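You operate a simulated robot arm through the tools that you are given. There is no shell and no other tool.

Carry out the task below with a simulated robot arm. There is one attempt and no reset: what you move stays moved.

Task
Run the former till hose fills the trough, then stop it.
Fine: turn the speed to 5 and select run first; press start once, press stop within 15 seconds of the fill, then select stop.

The check looks at the end state, three seconds after you hand in, the way a careful person would. Anything else that was tipped, shoved, dropped, spilled or broken makes it a failure.

Robot
A 7-joint arm with a two-finger gripper, fixed in place. Base frame: the origin is on the floor under the middle of its stand, x ahead of it, y to its left, z up. Readings come in cm, rad, newtons and seconds.
With the tool pointing down near the work surface it reaches from about 10 to 58 cm from the base axis. Its first joint turns from -2.897 to 2.897 rad. Payload 2.94 kg.
Tool frame: the origin (TCP) lies between the finger pads and is the grasp point; the fingertips stand 3 cm ahead of it; z points along the fingers, y is the line along which they close. The gripper opens to 13.8 cm; its body begins 10.9 cm behind the TCP.
Orientation is that of the tool frame in the base frame, as a unit quaternion [w, x, y, z]. With the fingers straight down and closing along the base's y, the tool's x points along the base's -x, its y along +y and its z along -z.

Tools
- The arm moves only by the tool step_arm. Its argument "commands" is text: rows parted by semicolons, each of 7 numbers parted by spaces: the turn, a rotation vector about the tool's x, y, z in rad, then the shift along the tool's x, y, z in cm, then the opening, from 0 (shut) to 1 (fully open). In form: wx wy wz x y z fingers; .... A call has 1 to 20 rows; each row shifts and turns the commanded pose from where the row before left it, along the tool's axes as they then stand. Rows are played at 5 a second. More than 5 cm and 0.15 rad between two rows, or a gripper value outside its range, and nothing of the call is played. A pose out of reach is approached as far as the arm can. The call stops where the force on the tool passes 40 N (or 10 N more than at its start, if that is more) or the arm is blocked; 0.2 s more then pass. Each finger travels about 7.2 cm/s and halts on what it meets, pressing with about 42 N; the grip force reading is that of the motor and also rises with nothing between the fingers. The clock runs only during rows and for 0.2 s after the last one: add rows that do not move to give the fingers time. The reply holds the time, the measured pose of the TCP, the force on the tool along the base axes, the opening and the grip force, in the units named above and with some noise, with the torque about the TCP (base axes, N m) and any sound that the robot's microphone picked up.
- Cameras (640 x 400 px; columns grow to the right, rows downward): "scene" is fixed at [22.08, 49.97, 187.57]; the picture's right is [-0.99, -0.15, 0.00], its down [-0.09, 0.60, -0.80] and it looks along [0.12, -0.79, -0.61] (base axes); focal length 310 px, centre (320, 200). "wrist" rides on the gripper at [7.1, 1.9, -14.6] in the tool frame; the picture's right is [-0.26, 0.97, 0.00], its down [-0.85, -0.23, -0.48] and it looks along [-0.46, -0.12, 0.88] (tool axes); focal length 280 px, centre (320, 200). There is no depth. A picture from a camera that has moved, and an enlarged one, comes with that camera's place and axes in the base frame and with its lens.
- camera(camera): a new picture of that camera. It takes no simulated time.
- slide_trunk(by): slides the trunk up (or, below 0, down) by that many cm; the arm rides with it, the base frame stays. It gives what a move gives, with no picture.
- zoom(camera, box): a new picture of the part [left, top, right, bottom] of that camera's present view, enlarged. It takes no simulated time.
- finish_job(): hands the job in; it is judged then, once.

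Places have to be worked out from the pictures, the camera data and where the tool is seen. Open the gripper and draw the arm clear of the work before you hand the job in, unless the task says otherwise.

The tools are called after "Request:" as a command line: name --argument value ..., lists and objects as JSON in quotes. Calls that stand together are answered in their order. step_arm: Moves the arm, as the interface text tells. Its arguments: {"type":"object","properties":{"commands":{"type":"string"}},"required":["commands"]} The other tools are called the same way: slide_trunk (by) moves the trunk up or down; camera (camera) takes a picture; zoom (camera, box) takes an enlarged picture of a part of a camera's view; finish_job () hands the job in.

At the start:

```text
t: 0.0
tool_pos: [42.0, -10.6, 134.58]
tool_rot: [0.0, 0.0, 1.0, 0.0]
wrist_force: [0.4, 0.2, 0.0]
wrist_torque: [0.01, 0.01, 0.01]
gripper_width: 13.81
finger_force: 0.0
trunk travel left (down, up): [-42.5, 2.9]
```

scene: 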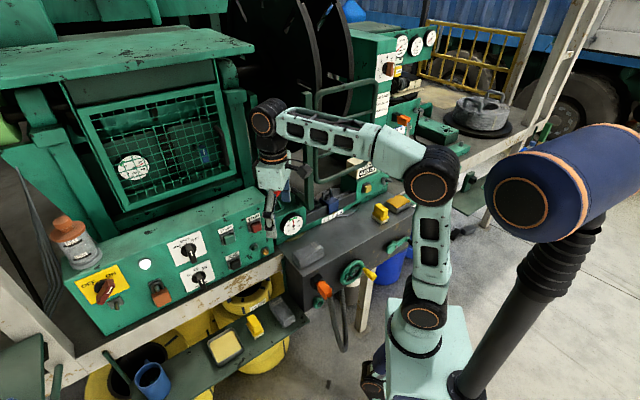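
wrist: 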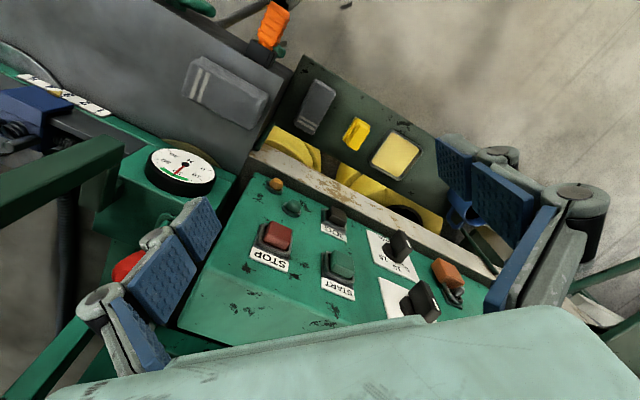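

I'll look closely at the control panel from both cameras first, before moving anything.

Request:
zoom --camera "scene" --box '[50, 180, 310, 340]'

Request:
zoom --camera "scene" --box '[160, 200, 290, 300]'

Request:
zoom --camera "wrist" --box '[200, 150, 500, 340]'

Request:
zoom --camera "scene" --box '[250, 150, 450, 290]'

Request:
zoom --camera "scene" --box '[340, 10, 540, 150]'

```text
2.46 times, centred on (180, 260) of scene
camera zoom: at [22.08, 49.97, 187.57], right [-0.99, -0.15, 0.0], down [-0.09, 0.6, -0.8], along [0.12, -0.79, -0.61], focal length 762 px, centre (665, 52)
```

zoom: 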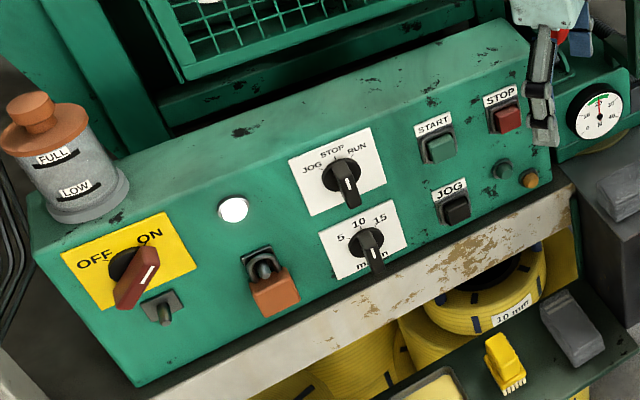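

```text
4.00 times, centred on (225, 250) of scene
camera zoom: at [22.08, 49.97, 187.57], right [-0.99, -0.15, 0.0], down [-0.09, 0.6, -0.8], along [0.12, -0.79, -0.61], focal length 1239 px, centre (700, 0)
```

zoom: 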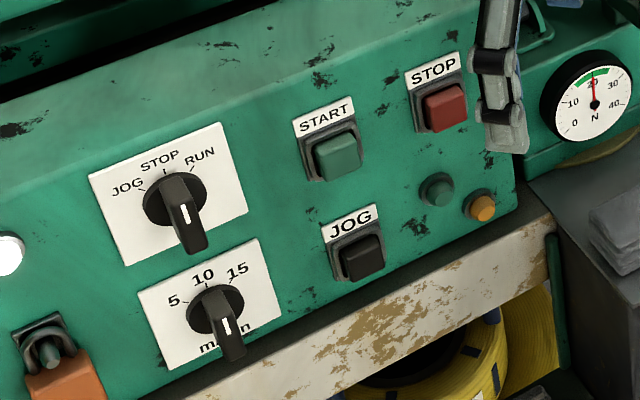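

```text
2.11 times, centred on (350, 245) of wrist
camera zoom: at [34.93, -8.71, 148.97], right [0.26, 0.97, 0.0], down [0.85, -0.23, 0.48], along [0.46, -0.12, -0.88], focal length 590 px, centre (257, 105)
```

zoom: 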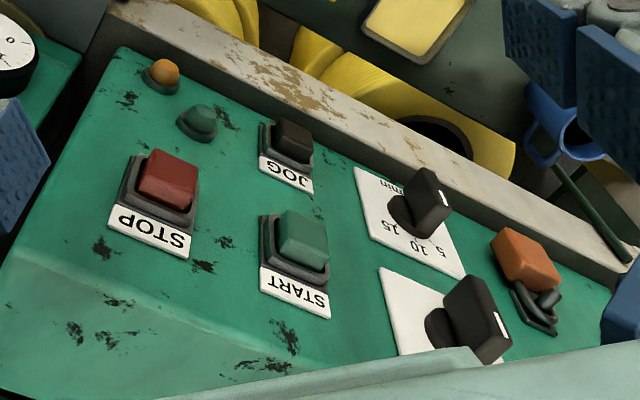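

```text
2.86 times, centred on (350, 220) of scene
camera zoom: at [22.08, 49.97, 187.57], right [-0.99, -0.15, 0.0], down [-0.09, 0.6, -0.8], along [0.12, -0.79, -0.61], focal length 885 px, centre (234, 143)
```

zoom: 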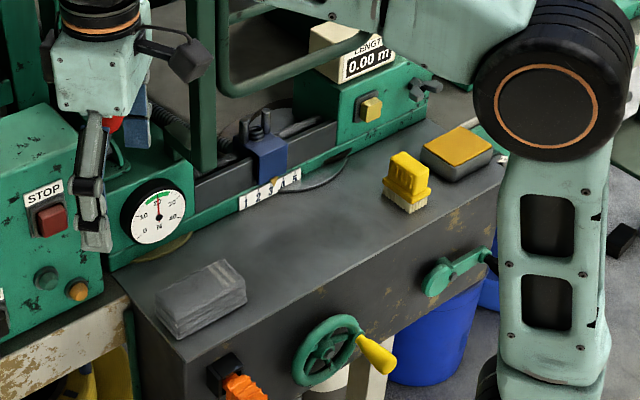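

```text
2.86 times, centred on (440, 80) of scene
camera zoom: at [22.08, 49.97, 187.57], right [-0.99, -0.15, 0.0], down [-0.09, 0.6, -0.8], along [0.12, -0.79, -0.61], focal length 885 px, centre (-23, 543)
```

zoom: 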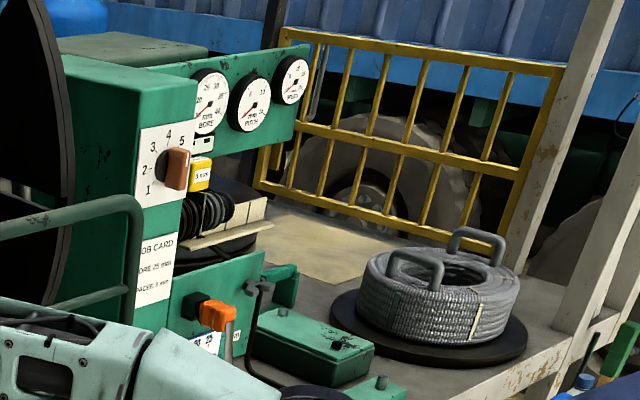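

The mode knob seems to sit at STOP and the speed knob at 10; the red main switch reads ON. I still need to find the trough and read the rest of the machine, so I look at more parts.

Request:
zoom --camera "scene" --box '[270, 150, 390, 225]'

Request:
zoom --camera "scene" --box '[230, 0, 390, 100]'

Request:
zoom --camera "scene" --box '[0, 0, 250, 200]'

Request:
zoom --camera "scene" --box '[50, 280, 300, 400]'

Request:
zoom --camera "scene" --box '[370, 20, 450, 80]'

Request:
zoom --camera "scene" --box '[380, 80, 540, 180]'

Request:
zoom --camera "wrist" --box '[0, 0, 320, 200]'

```text
5.33 times, centred on (330, 188) of scene
camera zoom: at [22.08, 49.97, 187.57], right [-0.99, -0.15, 0.0], down [-0.09, 0.6, -0.8], along [0.12, -0.79, -0.61], focal length 1652 px, centre (267, 267)
```

zoom: 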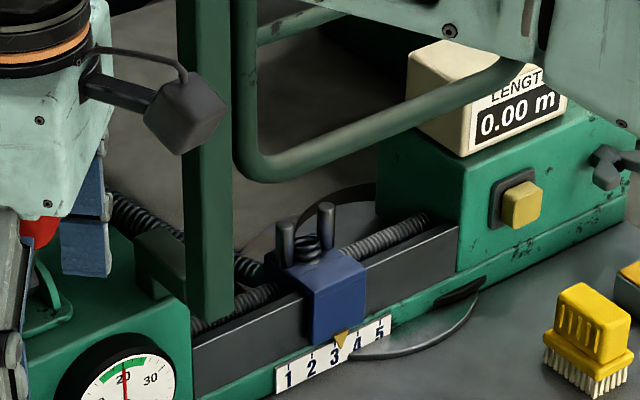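

```text
4.00 times, centred on (310, 50) of scene
camera zoom: at [22.08, 49.97, 187.57], right [-0.99, -0.15, 0.0], down [-0.09, 0.6, -0.8], along [0.12, -0.79, -0.61], focal length 1239 px, centre (360, 800)
```

zoom: 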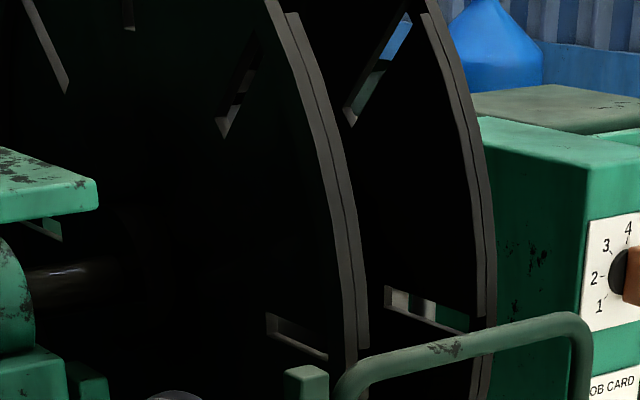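

```text
2.00 times, centred on (125, 100) of scene
camera zoom: at [22.08, 49.97, 187.57], right [-0.99, -0.15, 0.0], down [-0.09, 0.6, -0.8], along [0.12, -0.79, -0.61], focal length 619 px, centre (710, 400)
```

zoom: 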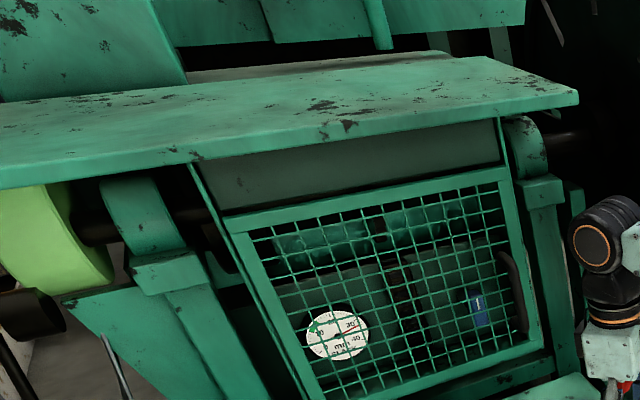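

```text
2.56 times, centred on (175, 340) of scene
camera zoom: at [22.08, 49.97, 187.57], right [-0.99, -0.15, 0.0], down [-0.09, 0.6, -0.8], along [0.12, -0.79, -0.61], focal length 793 px, centre (691, -158)
```

zoom: 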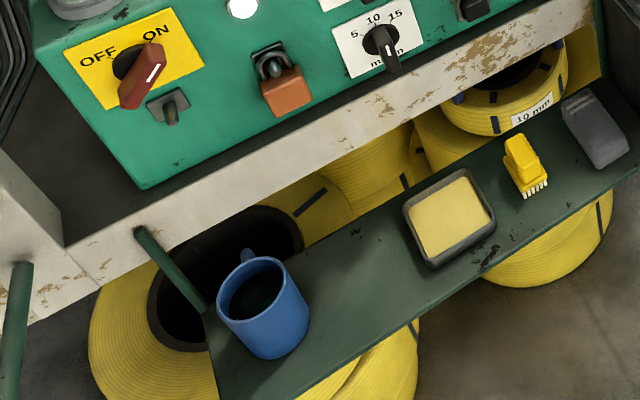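

```text
6.67 times, centred on (410, 50) of scene
camera zoom: at [22.08, 49.97, 187.57], right [-0.99, -0.15, 0.0], down [-0.09, 0.6, -0.8], along [0.12, -0.79, -0.61], focal length 2065 px, centre (-280, 1200)
```

zoom: 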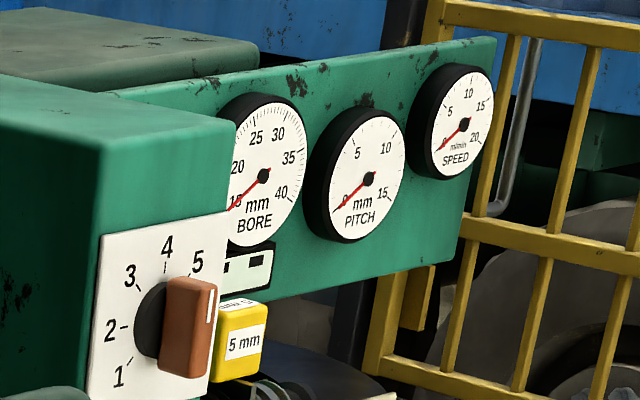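

```text
4.00 times, centred on (460, 130) of scene
camera zoom: at [22.08, 49.97, 187.57], right [-0.99, -0.15, 0.0], down [-0.09, 0.6, -0.8], along [0.12, -0.79, -0.61], focal length 1239 px, centre (-240, 480)
```

zoom: 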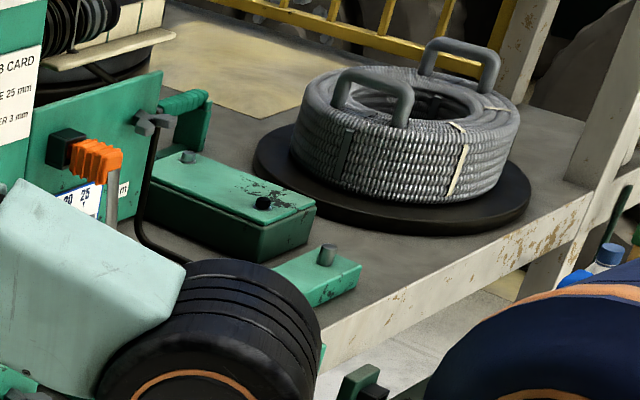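

```text
2.00 times, centred on (160, 100) of wrist
camera zoom: at [34.93, -8.71, 148.97], right [0.26, 0.97, 0.0], down [0.85, -0.23, 0.48], along [0.46, -0.12, -0.88], focal length 561 px, centre (640, 400)
```

zoom: 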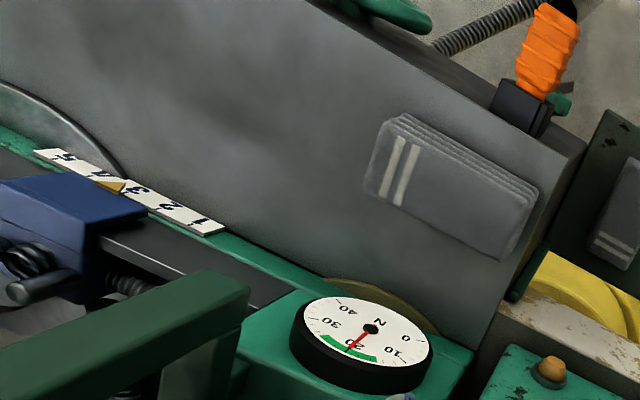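

Tension needle is in the green zone and length reads 0.00 m. I still want to identify the trough, so I look at the area behind and right of the arm.

Request:
zoom --camera "scene" --box '[400, 90, 640, 240]'

Request:
zoom --camera "scene" --box '[270, 200, 430, 400]'

Request:
zoom --camera "scene" --box '[0, 180, 160, 400]'

Request:
zoom --camera "wrist" --box '[300, 0, 640, 212]'

Request:
zoom --camera "wrist" --box '[0, 180, 320, 380]'

```text
2.67 times, centred on (520, 165) of scene
camera zoom: at [22.08, 49.97, 187.57], right [-0.99, -0.15, 0.0], down [-0.09, 0.6, -0.8], along [0.12, -0.79, -0.61], focal length 826 px, centre (-213, 293)
```

zoom: 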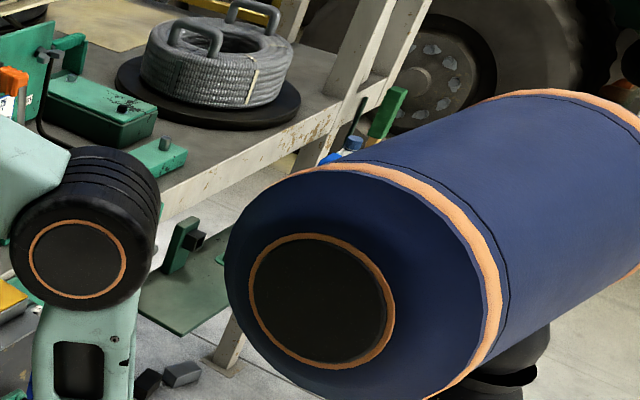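

```text
2.00 times, centred on (350, 300) of scene
camera zoom: at [22.08, 49.97, 187.57], right [-0.99, -0.15, 0.0], down [-0.09, 0.6, -0.8], along [0.12, -0.79, -0.61], focal length 619 px, centre (260, 0)
```

zoom: 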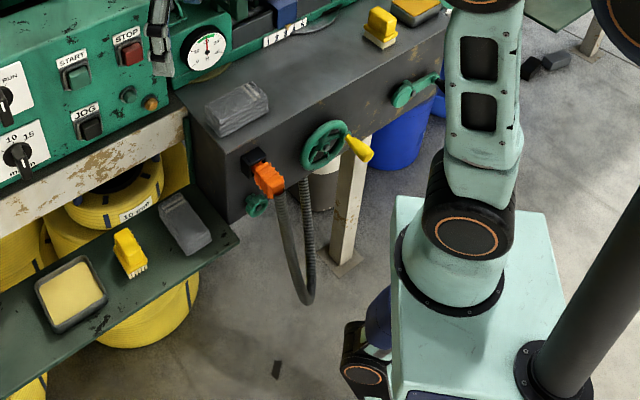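

```text
1.82 times, centred on (80, 290) of scene
camera zoom: at [22.08, 49.97, 187.57], right [-0.99, -0.15, 0.0], down [-0.09, 0.6, -0.8], along [0.12, -0.79, -0.61], focal length 563 px, centre (756, 36)
```

zoom: 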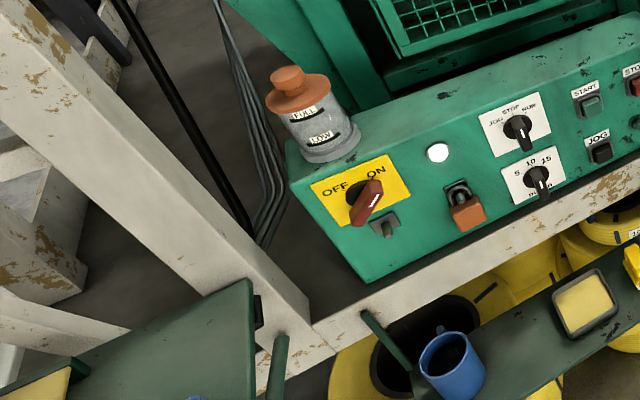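

```text
1.88 times, centred on (470, 106) of wrist
camera zoom: at [34.93, -8.71, 148.97], right [0.26, 0.97, 0.0], down [0.85, -0.23, 0.48], along [0.46, -0.12, -0.88], focal length 528 px, centre (38, 377)
```

zoom: 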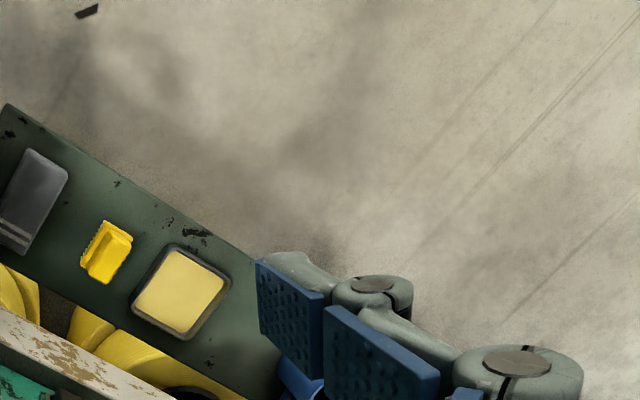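

```text
2.00 times, centred on (160, 280) of wrist
camera zoom: at [34.93, -8.71, 148.97], right [0.26, 0.97, 0.0], down [0.85, -0.23, 0.48], along [0.46, -0.12, -0.88], focal length 561 px, centre (640, 40)
```

zoom: 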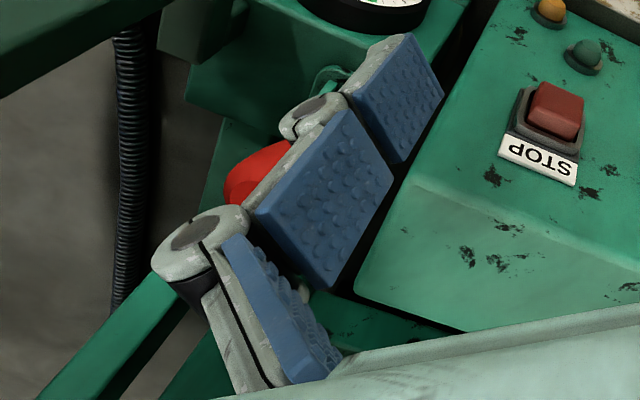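

Triangulating START, STOP and JOG from the two views puts the panel near (53–59, −12…−19, 110–122), with its face turned toward −x/+y. I back off a little, narrow the gripper and yaw the tool toward the panel's normal to get a better view.

Request:
step_arm --commands "0 0 0 2.5 2.5 -1 0.4; 0 0 0 2.5 2.5 -1 0.4; 0 0 0 2.5 2.5 -1 0.4; 0 0 0 2.5 2.5 -1 0.4; 0 0 0.147 0 0 0 0.4; 0 0 0.147 0 0 0 0.4; 0 0 0.147 0 0 0 0.4; 0 0 0.147 0 0 0 0.4; 0 0 0.147 0 0 0 0.4; 0 0 0 0 0 0 0.4"

```text
t: 2.2
tool_pos: [32.15, -0.64, 138.34]
tool_rot: [-0.002, 0.358, 0.934, 0.0]
wrist_force: [-0.4, 0.6, 0.4]
wrist_torque: [-0.01, 0.0, 0.0]
gripper_width: 5.53
finger_force: 0.1
trunk travel left (down, up): [-42.5, 2.9]
```

The yaw is as planned (tool x now points at (−0.74, 0.67, 0)). Now I tilt the tool forward by 0.75 rad to face the panel and take a look.

Request:
step_arm --commands "0 -0.15 0 0 0 0 0.4; 0 -0.15 0 0 0 0 0.4; 0 -0.15 0 0 0 0 0.4; 0 -0.15 0 0 0 0 0.4; 0 -0.15 0 0 0 0 0.4; 0 0 0 0 0 0 0.4"

Request:
camera --camera "wrist"

Request:
camera --camera "scene"

```text
t: 3.1
tool_pos: [35.5, 1.62, 131.42]
tool_rot: [0.127, 0.298, 0.94, -0.105]
wrist_force: [-0.9, -0.1, 0.7]
wrist_torque: [0.03, 0.03, -0.05]
gripper_width: 5.53
finger_force: 0.1
trunk travel left (down, up): [-42.5, 2.9]
stopped in row 4: the arm was blocked; the commanded pose is now the measured one
```

```text
taken
camera wrist: at [28.41, 10.99, 142.67], right [0.77, 0.63, -0.04], down [0.45, -0.51, 0.73], along [0.45, -0.58, -0.68], focal length 280 px, centre (320, 200)
```

wrist: 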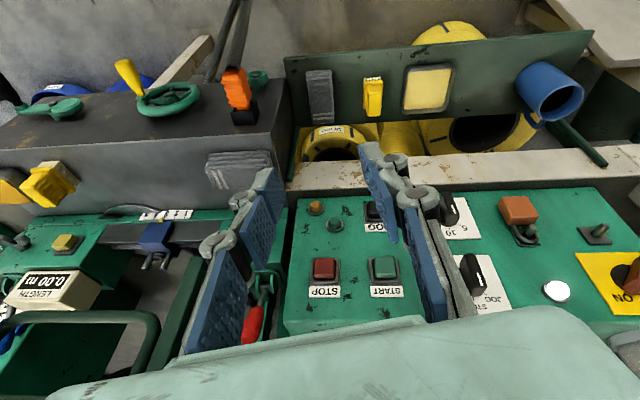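

```text
taken
```

scene: 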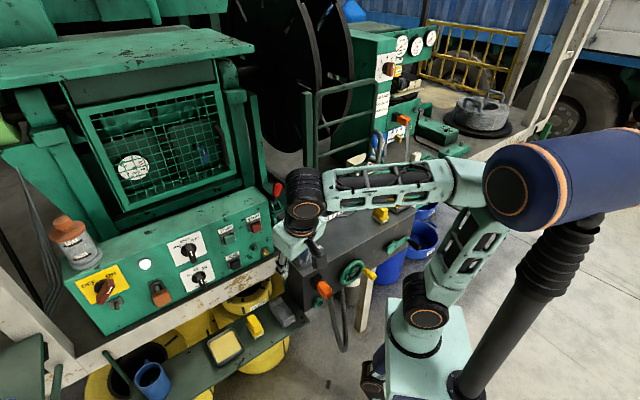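

The tilt was halted after ~0.33 rad with hardly any force on the tool, so an arm link or joint limit blocked it. I check the elbow and wrist areas closely.

Request:
zoom --camera "scene" --box '[260, 120, 580, 320]'

Request:
zoom --camera "wrist" --box '[280, 160, 640, 350]'

```text
2.00 times, centred on (420, 220) of scene
camera zoom: at [22.08, 49.97, 187.57], right [-0.99, -0.15, 0.0], down [-0.09, 0.6, -0.8], along [0.12, -0.79, -0.61], focal length 619 px, centre (120, 160)
```

zoom: 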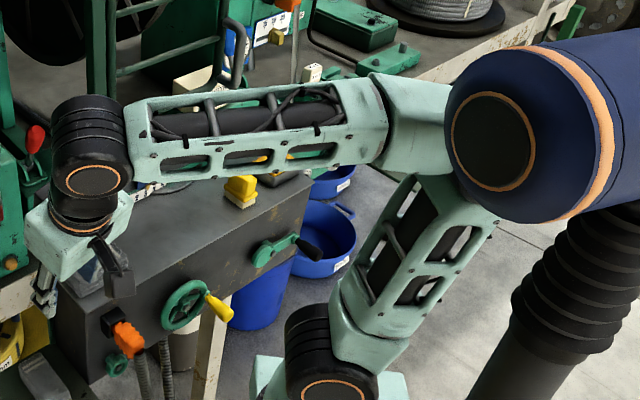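

```text
1.78 times, centred on (460, 255) of wrist
camera zoom: at [28.41, 10.99, 142.67], right [0.77, 0.63, -0.04], down [0.45, -0.51, 0.73], along [0.45, -0.58, -0.68], focal length 498 px, centre (71, 102)
```

zoom: 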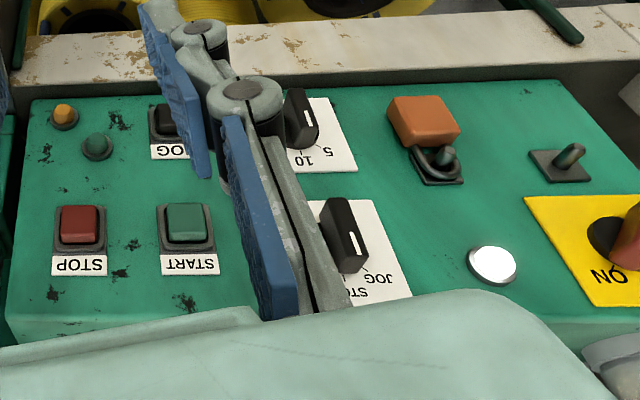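

The arm drifted off the commanded path (IK/joint limit at this close-in pose), not a collision at the tool. I bring the tool back to straight down, move it forward nearer the panel (still ~14 cm clear), and then try tilting again there.

Request:
step_arm --commands "-0.035 0.105 0.039 0 0 0 0.4; -0.035 0.105 0.039 0 0 0 0.4; -0.035 0.105 0.039 0 0 0 0.4; 0 0 0 -2.5 1.3 0 0.4; 0 0 0 -2.5 1.3 0 0.4; 0 0 0 -2.5 1.3 0 0.4; 0 0 0 -2.5 1.3 0 0.4; 0 0 0 -2.5 1.3 0 0.4; 0 0 0 0 0 0 0.4"

```text
t: 5.1
tool_pos: [48.78, -1.92, 132.6]
tool_rot: [0.011, 0.361, 0.933, 0.003]
wrist_force: [0.0, 0.1, -0.6]
wrist_torque: [-0.02, 0.02, 0.0]
gripper_width: 5.53
finger_force: 0.1
trunk travel left (down, up): [-42.5, 2.9]
```

Pose restored at (48.8, −1.9, 132.6), pointing down. Now tilting forward in steps here.

Request:
step_arm --commands "0 -0.12 0 0 0 0 0.4; 0 -0.12 0 0 0 0 0.4; 0 -0.12 0 0 0 0 0.4; 0 -0.12 0 0 0 0 0.4; 0 0 0 0 0 0 0.4"

Request:
camera --camera "scene"

Request:
camera --camera "wrist"

```text
t: 6.3
tool_pos: [48.91, -1.94, 132.48]
tool_rot: [0.234, 0.35, 0.903, -0.082]
wrist_force: [0.1, 0.2, 0.4]
wrist_torque: [0.02, -0.01, 0.01]
gripper_width: 5.52
finger_force: 0.0
trunk travel left (down, up): [-42.5, 2.9]
```

```text
taken
```

scene: 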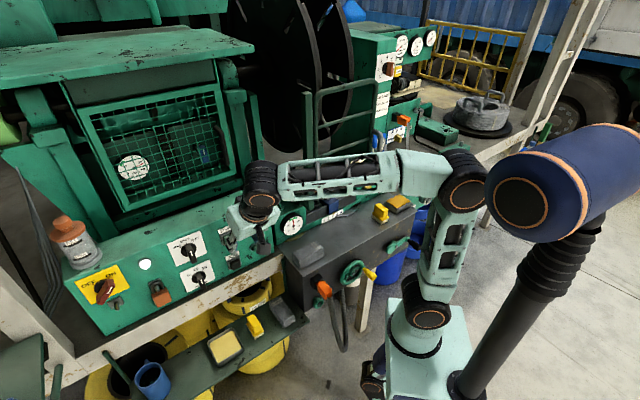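

```text
taken
camera wrist: at [40.17, 8.22, 141.77], right [0.82, 0.56, 0.14], down [0.22, -0.53, 0.82], along [0.53, -0.64, -0.55], focal length 280 px, centre (320, 200)
```

wrist: 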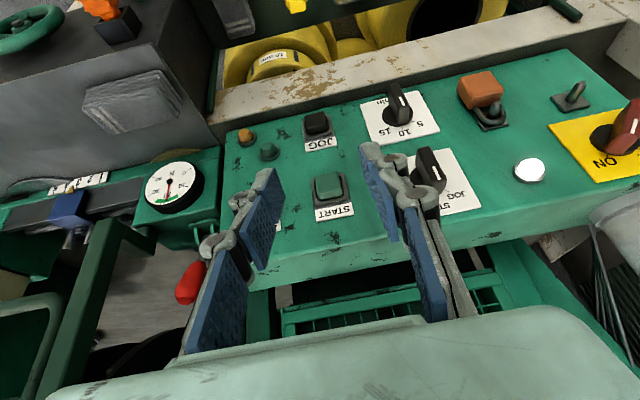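

Tilt works here, and this gives a good view of the panel. I enlarge it to triangulate the buttons and knobs precisely.

Request:
zoom --camera "wrist" --box '[220, 60, 540, 260]'

Request:
zoom --camera "scene" --box '[140, 200, 300, 300]'

```text
2.00 times, centred on (380, 160) of wrist
camera zoom: at [40.17, 8.22, 141.77], right [0.82, 0.56, 0.14], down [0.22, -0.53, 0.82], along [0.53, -0.64, -0.55], focal length 561 px, centre (200, 280)
```

zoom: 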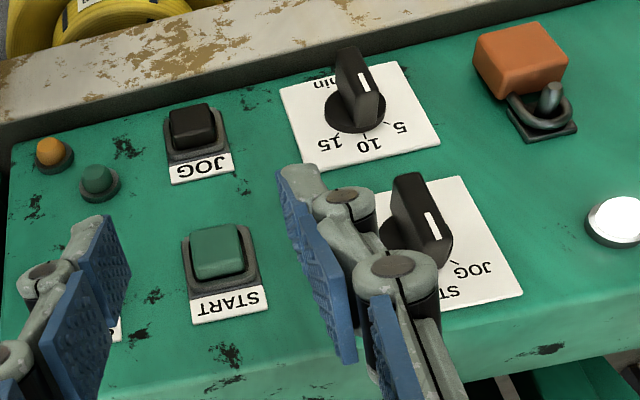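

```text
4.00 times, centred on (220, 250) of scene
camera zoom: at [22.08, 49.97, 187.57], right [-0.99, -0.15, 0.0], down [-0.09, 0.6, -0.8], along [0.12, -0.79, -0.61], focal length 1239 px, centre (720, 0)
```

zoom: 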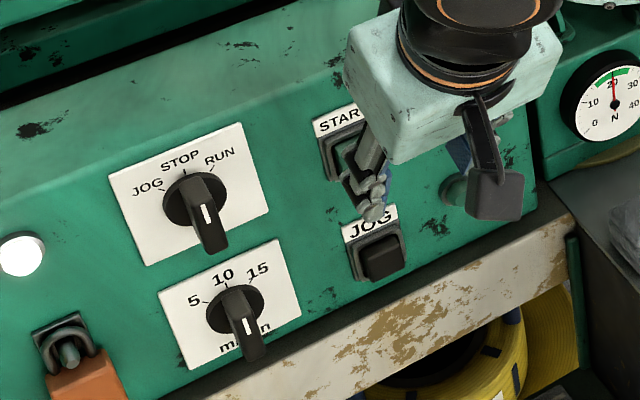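

Cross-checking the wrist views gives START ≈ (58.9, −12.3, 121.6), JOG ≈ (59.2, −12.4, 109.8), so the panel is practically vertical with outward normal ≈ (−0.76, 0.65, 0). I enlarge the two knobs to read their handles exactly.

Request:
zoom --camera "scene" --box '[165, 225, 215, 295]'

Request:
zoom --camera "wrist" --box '[350, 70, 490, 220]'

```text
5.71 times, centred on (190, 260) of scene
camera zoom: at [22.08, 49.97, 187.57], right [-0.99, -0.15, 0.0], down [-0.09, 0.6, -0.8], along [0.12, -0.79, -0.61], focal length 1770 px, centre (1063, -143)
```

zoom: 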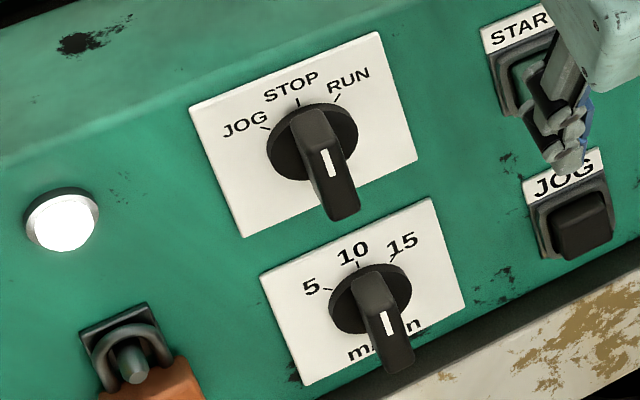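

```text
2.67 times, centred on (420, 145) of wrist
camera zoom: at [40.17, 8.22, 141.77], right [0.82, 0.56, 0.14], down [0.22, -0.53, 0.82], along [0.53, -0.64, -0.55], focal length 748 px, centre (53, 347)
```

zoom: 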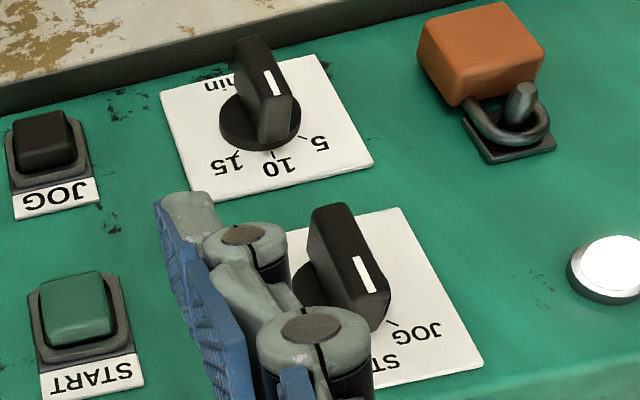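

Mode-knob handle line triangulates to about (65.4, −2.3, 124.9) and speed-knob line to (65.2, −2.2, 113.1); handles stand ~3.9 cm off the panel plane, ~1.3 cm wide, vertical. I slide sideways in front of the knobs (still well clear) while tilting further.

Request:
step_arm --commands "0 -0.12 0 0 2.14 0 0.4; 0 -0.12 0 0 2.14 0 0.4; 0 -0.12 0 0 2.14 0 0.4; 0 -0.12 0 0 2.14 0 0.4; 0 -0.12 0 0 2.14 0 0.4; 0 0 0 0 0 0 0.4"

```text
t: 7.7
tool_pos: [56.02, 5.96, 132.69]
tool_rot: [0.49, 0.31, 0.794, -0.183]
wrist_force: [0.6, -0.2, 0.0]
wrist_torque: [0.0, -0.02, -0.02]
gripper_width: 5.53
finger_force: 0.0
trunk travel left (down, up): [-42.5, 2.9]
```

Orientation is tracking (tilt 63°). Now I move to the standoff in front of the mode knob, TCP about 7 cm from the handle's front, and finish the tilt to nearly horizontal.

Request:
step_arm --commands "0 0 0 1.15 0 1.8 0.4; 0 0 0 1.15 0 1.8 0.4; 0 0 0 1.15 0 1.8 0.4; 0 0 0 1.15 0 1.8 0.4; 0 0 0 1.15 0 1.8 0.4; 0 -0.115 0 0 0 0 0.4; 0 -0.115 0 0 0 0 0.4; 0 -0.115 0 0 0 0 0.4; 0 -0.115 0 0 0 0 0.4; 0 0 0 0 0 0 0.4"

Request:
camera --camera "wrist"

Request:
camera --camera "scene"

```text
t: 9.9
tool_pos: [60.14, 2.24, 123.33]
tool_rot: [0.658, 0.261, 0.661, -0.249]
wrist_force: [0.1, 1.3, -0.3]
wrist_torque: [0.02, 0.01, -0.01]
gripper_width: 5.52
finger_force: 0.1
trunk travel left (down, up): [-42.5, 2.9]
```

```text
taken
camera wrist: at [50.55, 13.68, 116.4], right [0.65, 0.71, 0.28], down [-0.51, 0.13, 0.85], along [0.57, -0.69, 0.45], focal length 280 px, centre (320, 200)
```

wrist: 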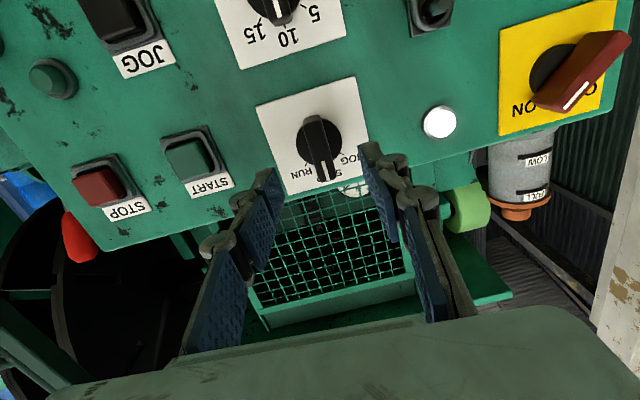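

```text
taken
```

scene: 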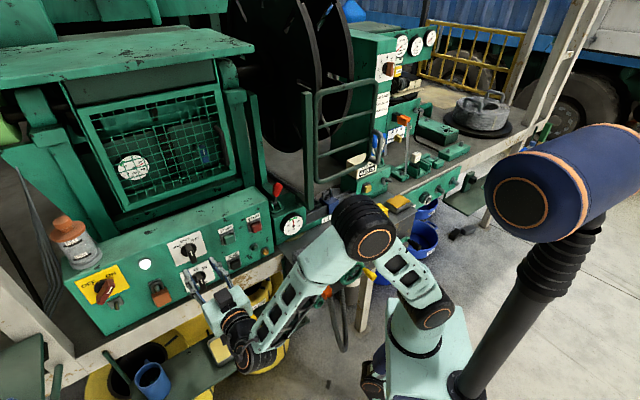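

Tool is horizontal and facing the panel; the predicted white line location matches the picture. I zoom in for the fine alignment of the fingers to the mode knob and speed knob.

Request:
zoom --camera "wrist" --box '[210, 60, 430, 260]'

Request:
zoom --camera "wrist" --box '[200, 0, 360, 100]'

Request:
zoom --camera "scene" --box '[150, 210, 290, 370]'

```text
2.00 times, centred on (320, 160) of wrist
camera zoom: at [50.55, 13.68, 116.4], right [0.65, 0.71, 0.28], down [-0.51, 0.13, 0.85], along [0.57, -0.69, 0.45], focal length 561 px, centre (320, 280)
```

zoom: 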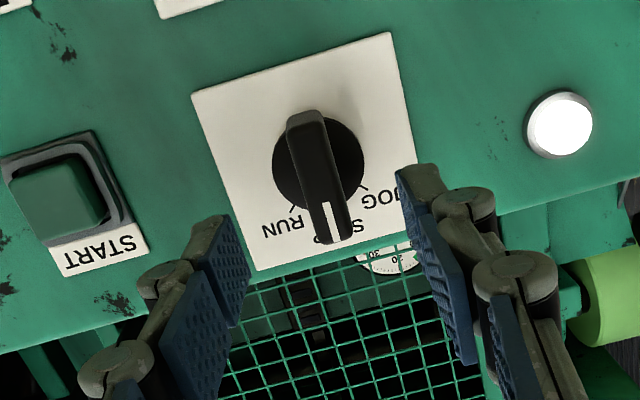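

```text
4.00 times, centred on (280, 50) of wrist
camera zoom: at [50.55, 13.68, 116.4], right [0.65, 0.71, 0.28], down [-0.51, 0.13, 0.85], along [0.57, -0.69, 0.45], focal length 1122 px, centre (480, 800)
```

zoom: 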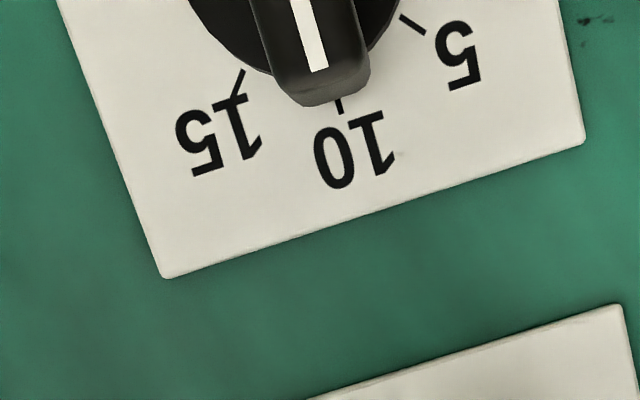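

```text
2.50 times, centred on (220, 290) of scene
camera zoom: at [22.08, 49.97, 187.57], right [-0.99, -0.15, 0.0], down [-0.09, 0.6, -0.8], along [0.12, -0.79, -0.61], focal length 774 px, centre (570, -25)
```

zoom: 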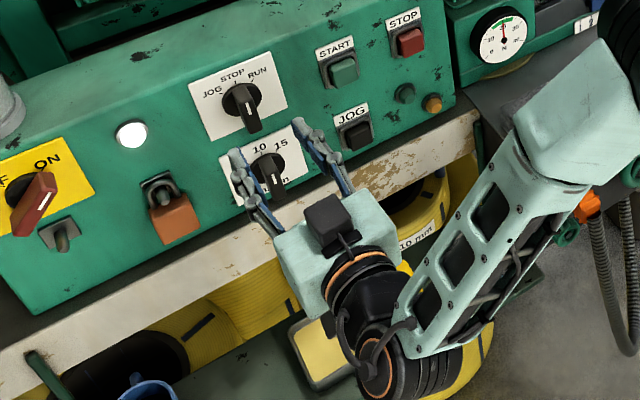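

Laterally the TCP axis is within ~0.1 cm of the mode knob axis (centre z≈123.2), and the speed knob is ~11.8 cm below at z≈111.4. I do the speed first: lower the tool straight down to it at the same standoff.

Request:
step_arm --commands "0 0 0 2.4 0 0 0.4; 0 0 0 2.4 0 0 0.4; 0 0 0 2.4 0 0 0.4; 0 0 0 2.4 0 0 0.4; 0 0 0 2.4 0 0 0.4; 0 0 0 0 0 0 0.4"

Request:
camera --camera "wrist"

Request:
camera --camera "scene"

```text
t: 11.3
tool_pos: [60.15, 2.55, 111.42]
tool_rot: [0.658, 0.26, 0.662, -0.248]
wrist_force: [0.5, -0.2, -0.4]
wrist_torque: [0.01, -0.01, 0.0]
gripper_width: 5.53
finger_force: 0.0
trunk travel left (down, up): [-42.5, 2.9]
```

```text
taken
camera wrist: at [50.55, 13.97, 104.44], right [0.65, 0.71, 0.28], down [-0.51, 0.13, 0.85], along [0.57, -0.69, 0.45], focal length 280 px, centre (320, 200)
```

wrist: 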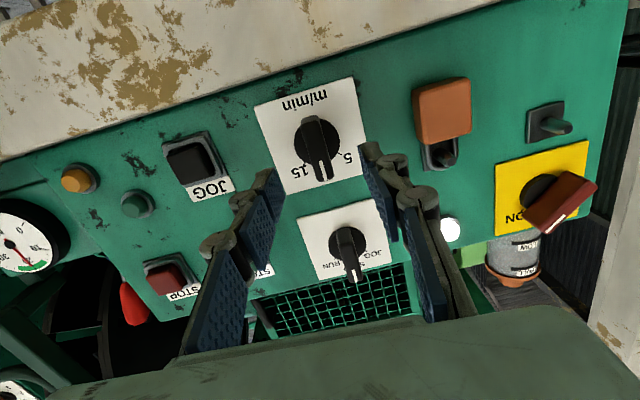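

```text
taken
```

scene: 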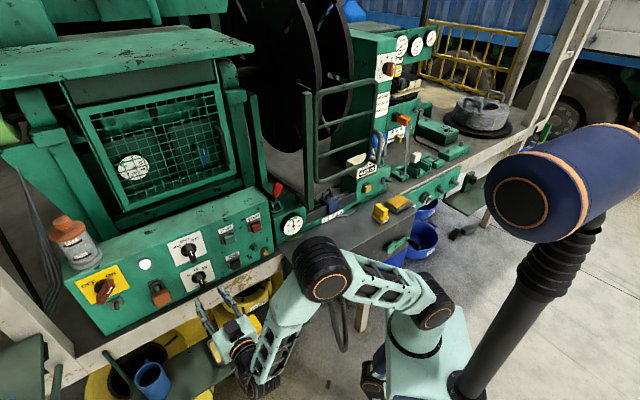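

Arrived in front of the speed knob with no contact. I check the fingers' alignment against its handle in close-up.

Request:
zoom --camera "wrist" --box '[220, 60, 420, 220]'

Request:
zoom --camera "scene" --box '[150, 220, 350, 380]'

```text
2.50 times, centred on (320, 140) of wrist
camera zoom: at [50.55, 13.97, 104.44], right [0.65, 0.71, 0.28], down [-0.51, 0.13, 0.85], along [0.57, -0.69, 0.45], focal length 701 px, centre (320, 350)
```

zoom: 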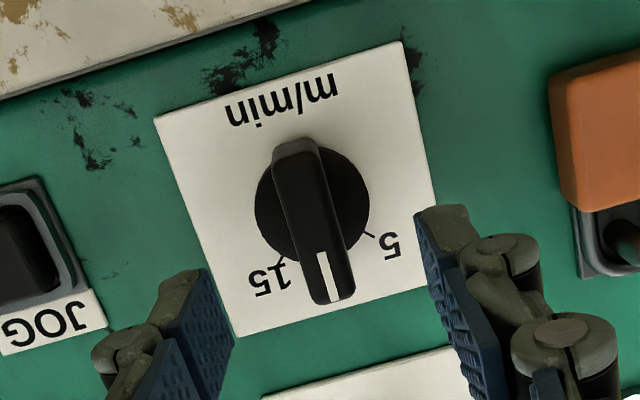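

```text
2.50 times, centred on (250, 300) of scene
camera zoom: at [22.08, 49.97, 187.57], right [-0.99, -0.15, 0.0], down [-0.09, 0.6, -0.8], along [0.12, -0.79, -0.61], focal length 774 px, centre (495, -50)
```

zoom: 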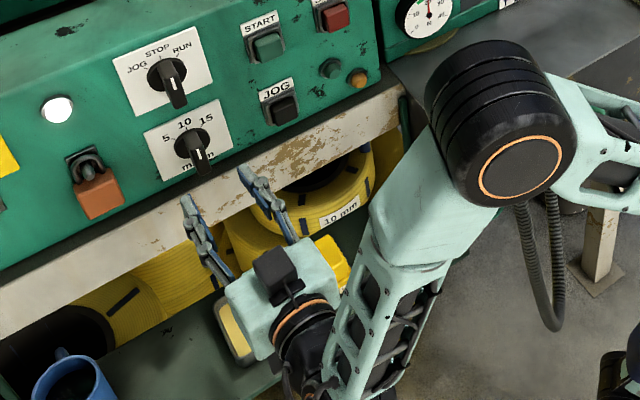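

The handle lies ~0.2 cm toward the START side of the tool axis. I correct that and advance 5.2 cm along the tool axis so the fingertips straddle the handle, about 2.7 cm off the panel.

Request:
step_arm --commands "0 0 0 0 -0.2 0 0.4; 0 0 0 0 0 1 0.4; 0 0 0 0 0 1 0.4; 0 0 0 0 0 1 0.4; 0 0 0 0 0 1 0.4; 0 0 0 0 0 0.6 0.4; 0 0 0 0 0 0.6 0.4; 0 0 0 0 0 0 0.4"

Request:
camera --camera "wrist"

Request:
zoom --camera "scene" --box '[150, 230, 270, 320]'

```text
t: 13.1
tool_pos: [63.78, -1.08, 111.45]
tool_rot: [0.658, 0.259, 0.662, -0.249]
wrist_force: [-0.1, -0.4, 0.5]
wrist_torque: [0.03, -0.02, -0.01]
gripper_width: 5.51
finger_force: 0.1
trunk travel left (down, up): [-42.5, 2.9]
```

```text
taken
camera wrist: at [54.22, 10.21, 104.33], right [0.65, 0.71, 0.28], down [-0.51, 0.13, 0.85], along [0.57, -0.69, 0.45], focal length 280 px, centre (320, 200)
```

wrist: 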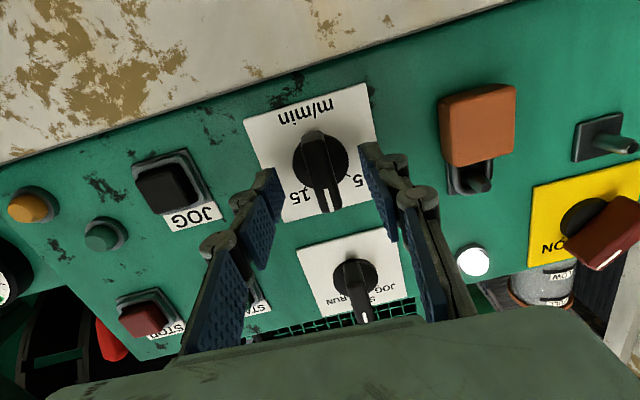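

```text
4.44 times, centred on (210, 275) of scene
camera zoom: at [22.08, 49.97, 187.57], right [-0.99, -0.15, 0.0], down [-0.09, 0.6, -0.8], along [0.12, -0.79, -0.61], focal length 1376 px, centre (809, -133)
```

zoom: 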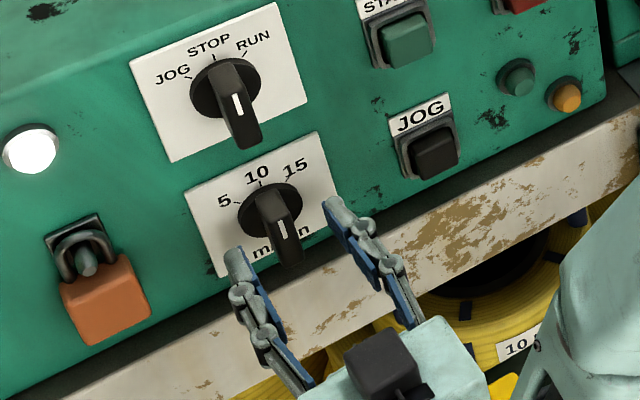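

Projected fingertip position matches the picture; the tips overlap the handle by ~1.2 cm. I advance 0.7 cm more and close on the handle.

Request:
step_arm --commands "0 0 0 0 0 0.35 0.4; 0 0 0 0 0 0.35 0.4; 0 0 0 0 0 0 0.4; 0 0 0 0 0 0 0.2; 0 0 0 0 0 0 0.05; 0 0 0 0 0 0 0; 0 0 0 0 0 0 0"

Request:
camera --camera "wrist"

Request:
zoom --camera "scene" --box '[150, 230, 270, 320]'

```text
t: 14.7
tool_pos: [64.38, -1.55, 111.28]
tool_rot: [0.658, 0.26, 0.662, -0.248]
wrist_force: [5.2, 2.2, 2.3]
wrist_torque: [0.06, 0.1, -0.45]
gripper_width: 1.62
finger_force: 42.0
trunk travel left (down, up): [-42.5, 2.9]
```

```text
taken
camera wrist: at [54.78, 9.81, 104.32], right [0.65, 0.71, 0.28], down [-0.51, 0.13, 0.85], along [0.57, -0.69, 0.45], focal length 280 px, centre (320, 200)
```

wrist: 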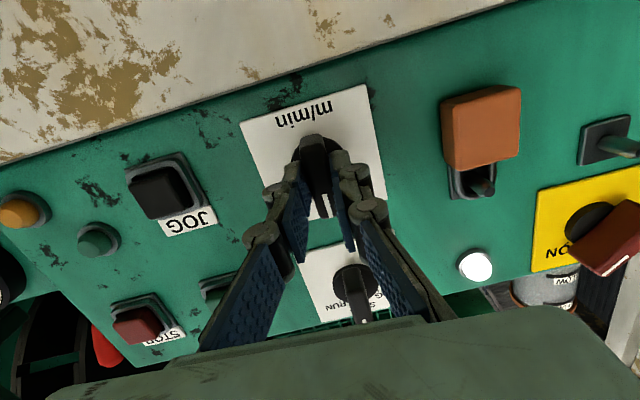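

```text
4.44 times, centred on (210, 275) of scene
camera zoom: at [22.08, 49.97, 187.57], right [-0.99, -0.15, 0.0], down [-0.09, 0.6, -0.8], along [0.12, -0.79, -0.61], focal length 1376 px, centre (809, -133)
```

zoom: 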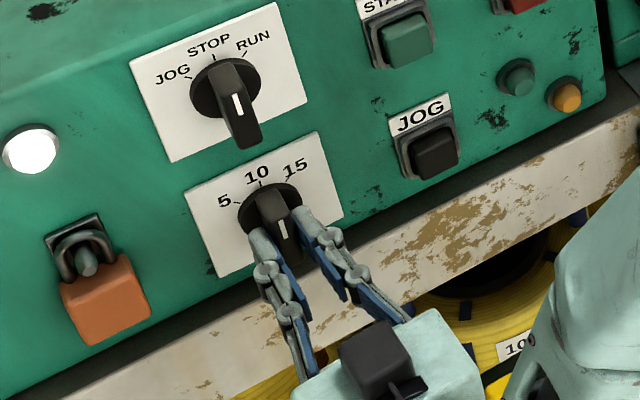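

Firm grip at 1.62 cm on the handle. I turn it counter-clockwise (negative about tool z) by 0.7 rad in small steps and check.

Request:
step_arm --commands "0 0 -0.1 0 0 0 0; 0 0 -0.1 0 0 0 0; 0 0 -0.1 0 0 0 0; 0 0 -0.1 0 0 0 0; 0 0 -0.1 0 0 0 0; 0 0 -0.1 0 0 0 0; 0 0 -0.1 0 0 0 0; 0 0 0 0 0 0 0"

Request:
camera --camera "wrist"

Request:
zoom --camera "scene" --box '[150, 230, 270, 320]'

```text
t: 16.5
tool_pos: [64.25, -1.68, 111.37]
tool_rot: [0.532, 0.017, 0.711, -0.46]
wrist_force: [-3.6, -2.1, 1.2]
wrist_torque: [0.07, 0.14, -0.95]
gripper_width: 1.61
finger_force: 42.1
trunk travel left (down, up): [-42.5, 2.9]
```

```text
taken
camera wrist: at [51.33, 6.01, 104.72], right [0.61, 0.68, -0.41], down [-0.1, 0.58, 0.81], along [0.79, -0.45, 0.42], focal length 280 px, centre (320, 200)
```

wrist: 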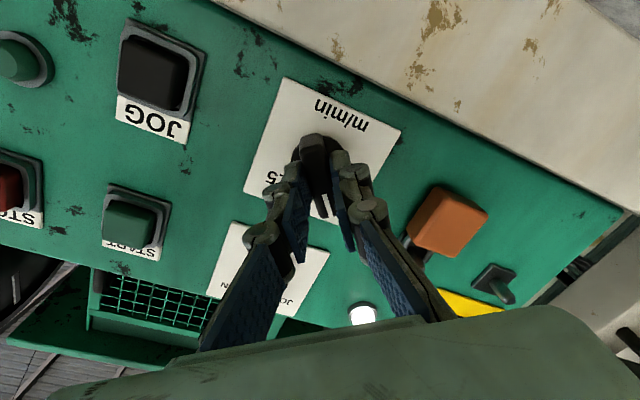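

```text
4.44 times, centred on (210, 275) of scene
camera zoom: at [22.08, 49.97, 187.57], right [-0.99, -0.15, 0.0], down [-0.09, 0.6, -0.8], along [0.12, -0.79, -0.61], focal length 1376 px, centre (809, -133)
```

zoom: 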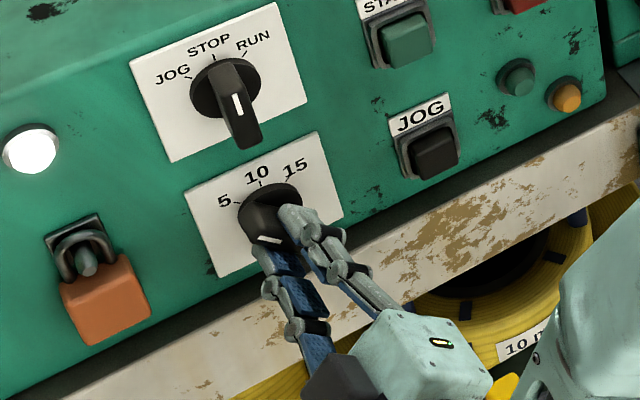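

The handle followed smoothly and now points toward 5 (roughly 40° turned). I add 0.06 rad, then open and back off to check the pointer against the tick.

Request:
step_arm --commands "0 0 -0.06 0 0 0 0; 0 0 0 0 0 0 0; 0 0 0 0 0 0 0.15; 0 0 0 0 0 0 0.3; 0 0 0 0 0 0 0.3; 0 0 0 0 0 -1.5 0.3; 0 0 0 0 0 -1.5 0.3; 0 0 0 0 0 -1.5 0.3; 0 0 0 0 0 -1 0.3; 0 0 0 0 0 0 0.3"

Request:
zoom --camera "scene" --box '[165, 225, 215, 295]'

Request:
zoom --camera "wrist" --box '[220, 60, 420, 220]'

```text
t: 18.7
tool_pos: [60.25, 2.19, 111.46]
tool_rot: [0.518, -0.004, 0.71, -0.476]
wrist_force: [0.1, 0.0, -0.2]
wrist_torque: [0.0, 0.01, 0.0]
gripper_width: 4.11
finger_force: 0.0
trunk travel left (down, up): [-42.5, 2.9]
```

```text
5.71 times, centred on (190, 260) of scene
camera zoom: at [22.08, 49.97, 187.57], right [-0.99, -0.15, 0.0], down [-0.09, 0.6, -0.8], along [0.12, -0.79, -0.61], focal length 1770 px, centre (1063, -143)
```

zoom: 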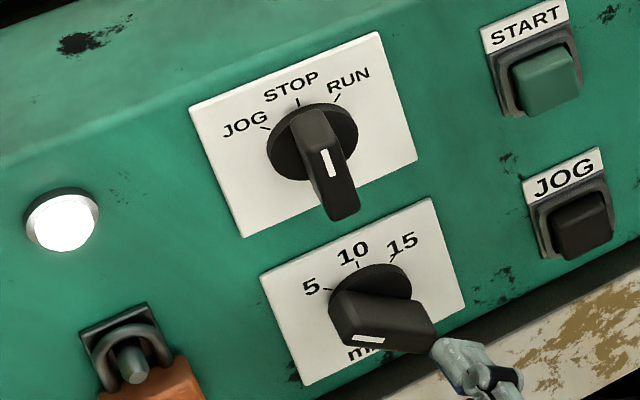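

```text
2.50 times, centred on (320, 140) of wrist
camera zoom: at [47.03, 9.54, 104.99], right [0.59, 0.66, -0.46], down [-0.07, 0.62, 0.78], along [0.8, -0.43, 0.41], focal length 701 px, centre (320, 350)
```

zoom: 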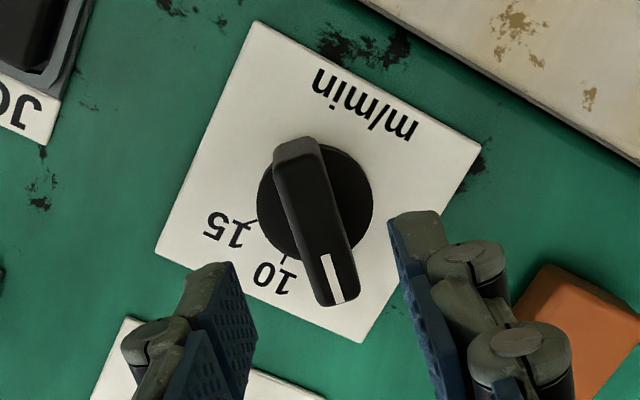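

The pointer now lies along the 5 direction (≈44° by my measure; ticks sit at ±45°). Next I roll the tool back upright at this standoff and raise it 11.8 cm to the mode knob.

Request:
step_arm --commands "0 0 0.127 0 0 0 0.35; 0 0 0.127 0 0 0 0.35; 0 0 0.127 0 0 0 0.35; 0 0 0.127 0 0 0 0.35; 0 0 0.127 0 0 0 0.35; 0 0 0.127 0 0 0 0.35; 0 0 0 -2.35 0 0 0.35; 0 0 0 -2.35 0 0 0.35; 0 0 0 -2.35 0 0 0.35; 0 0 0 -2.35 0 0 0.35; 0 0 0 -2.35 0 0 0.35; 0 0 0 0 0 0 0.35"

Request:
camera --camera "wrist"

Request:
zoom --camera "wrist" --box '[220, 60, 420, 220]'

```text
t: 21.3
tool_pos: [60.18, 1.8, 123.08]
tool_rot: [0.658, 0.26, 0.662, -0.247]
wrist_force: [-0.1, 0.0, -0.1]
wrist_torque: [-0.04, -0.02, 0.01]
gripper_width: 4.83
finger_force: 0.0
trunk travel left (down, up): [-42.5, 2.9]
```

```text
taken
camera wrist: at [50.65, 13.25, 116.06], right [0.65, 0.71, 0.28], down [-0.51, 0.13, 0.85], along [0.57, -0.69, 0.45], focal length 280 px, centre (320, 200)
```

wrist: 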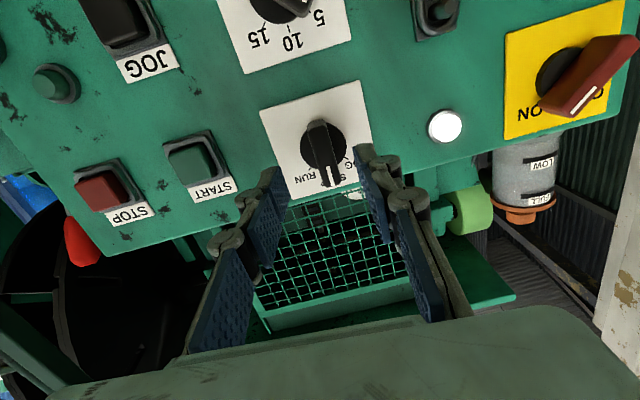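

```text
2.50 times, centred on (320, 140) of wrist
camera zoom: at [50.65, 13.25, 116.06], right [0.65, 0.71, 0.28], down [-0.51, 0.13, 0.85], along [0.57, -0.69, 0.45], focal length 701 px, centre (320, 350)
```

zoom: 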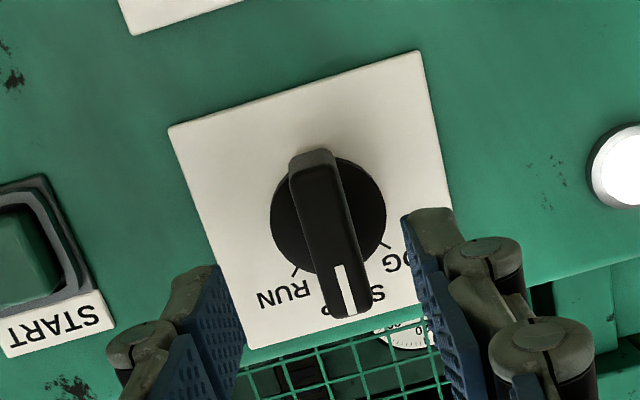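

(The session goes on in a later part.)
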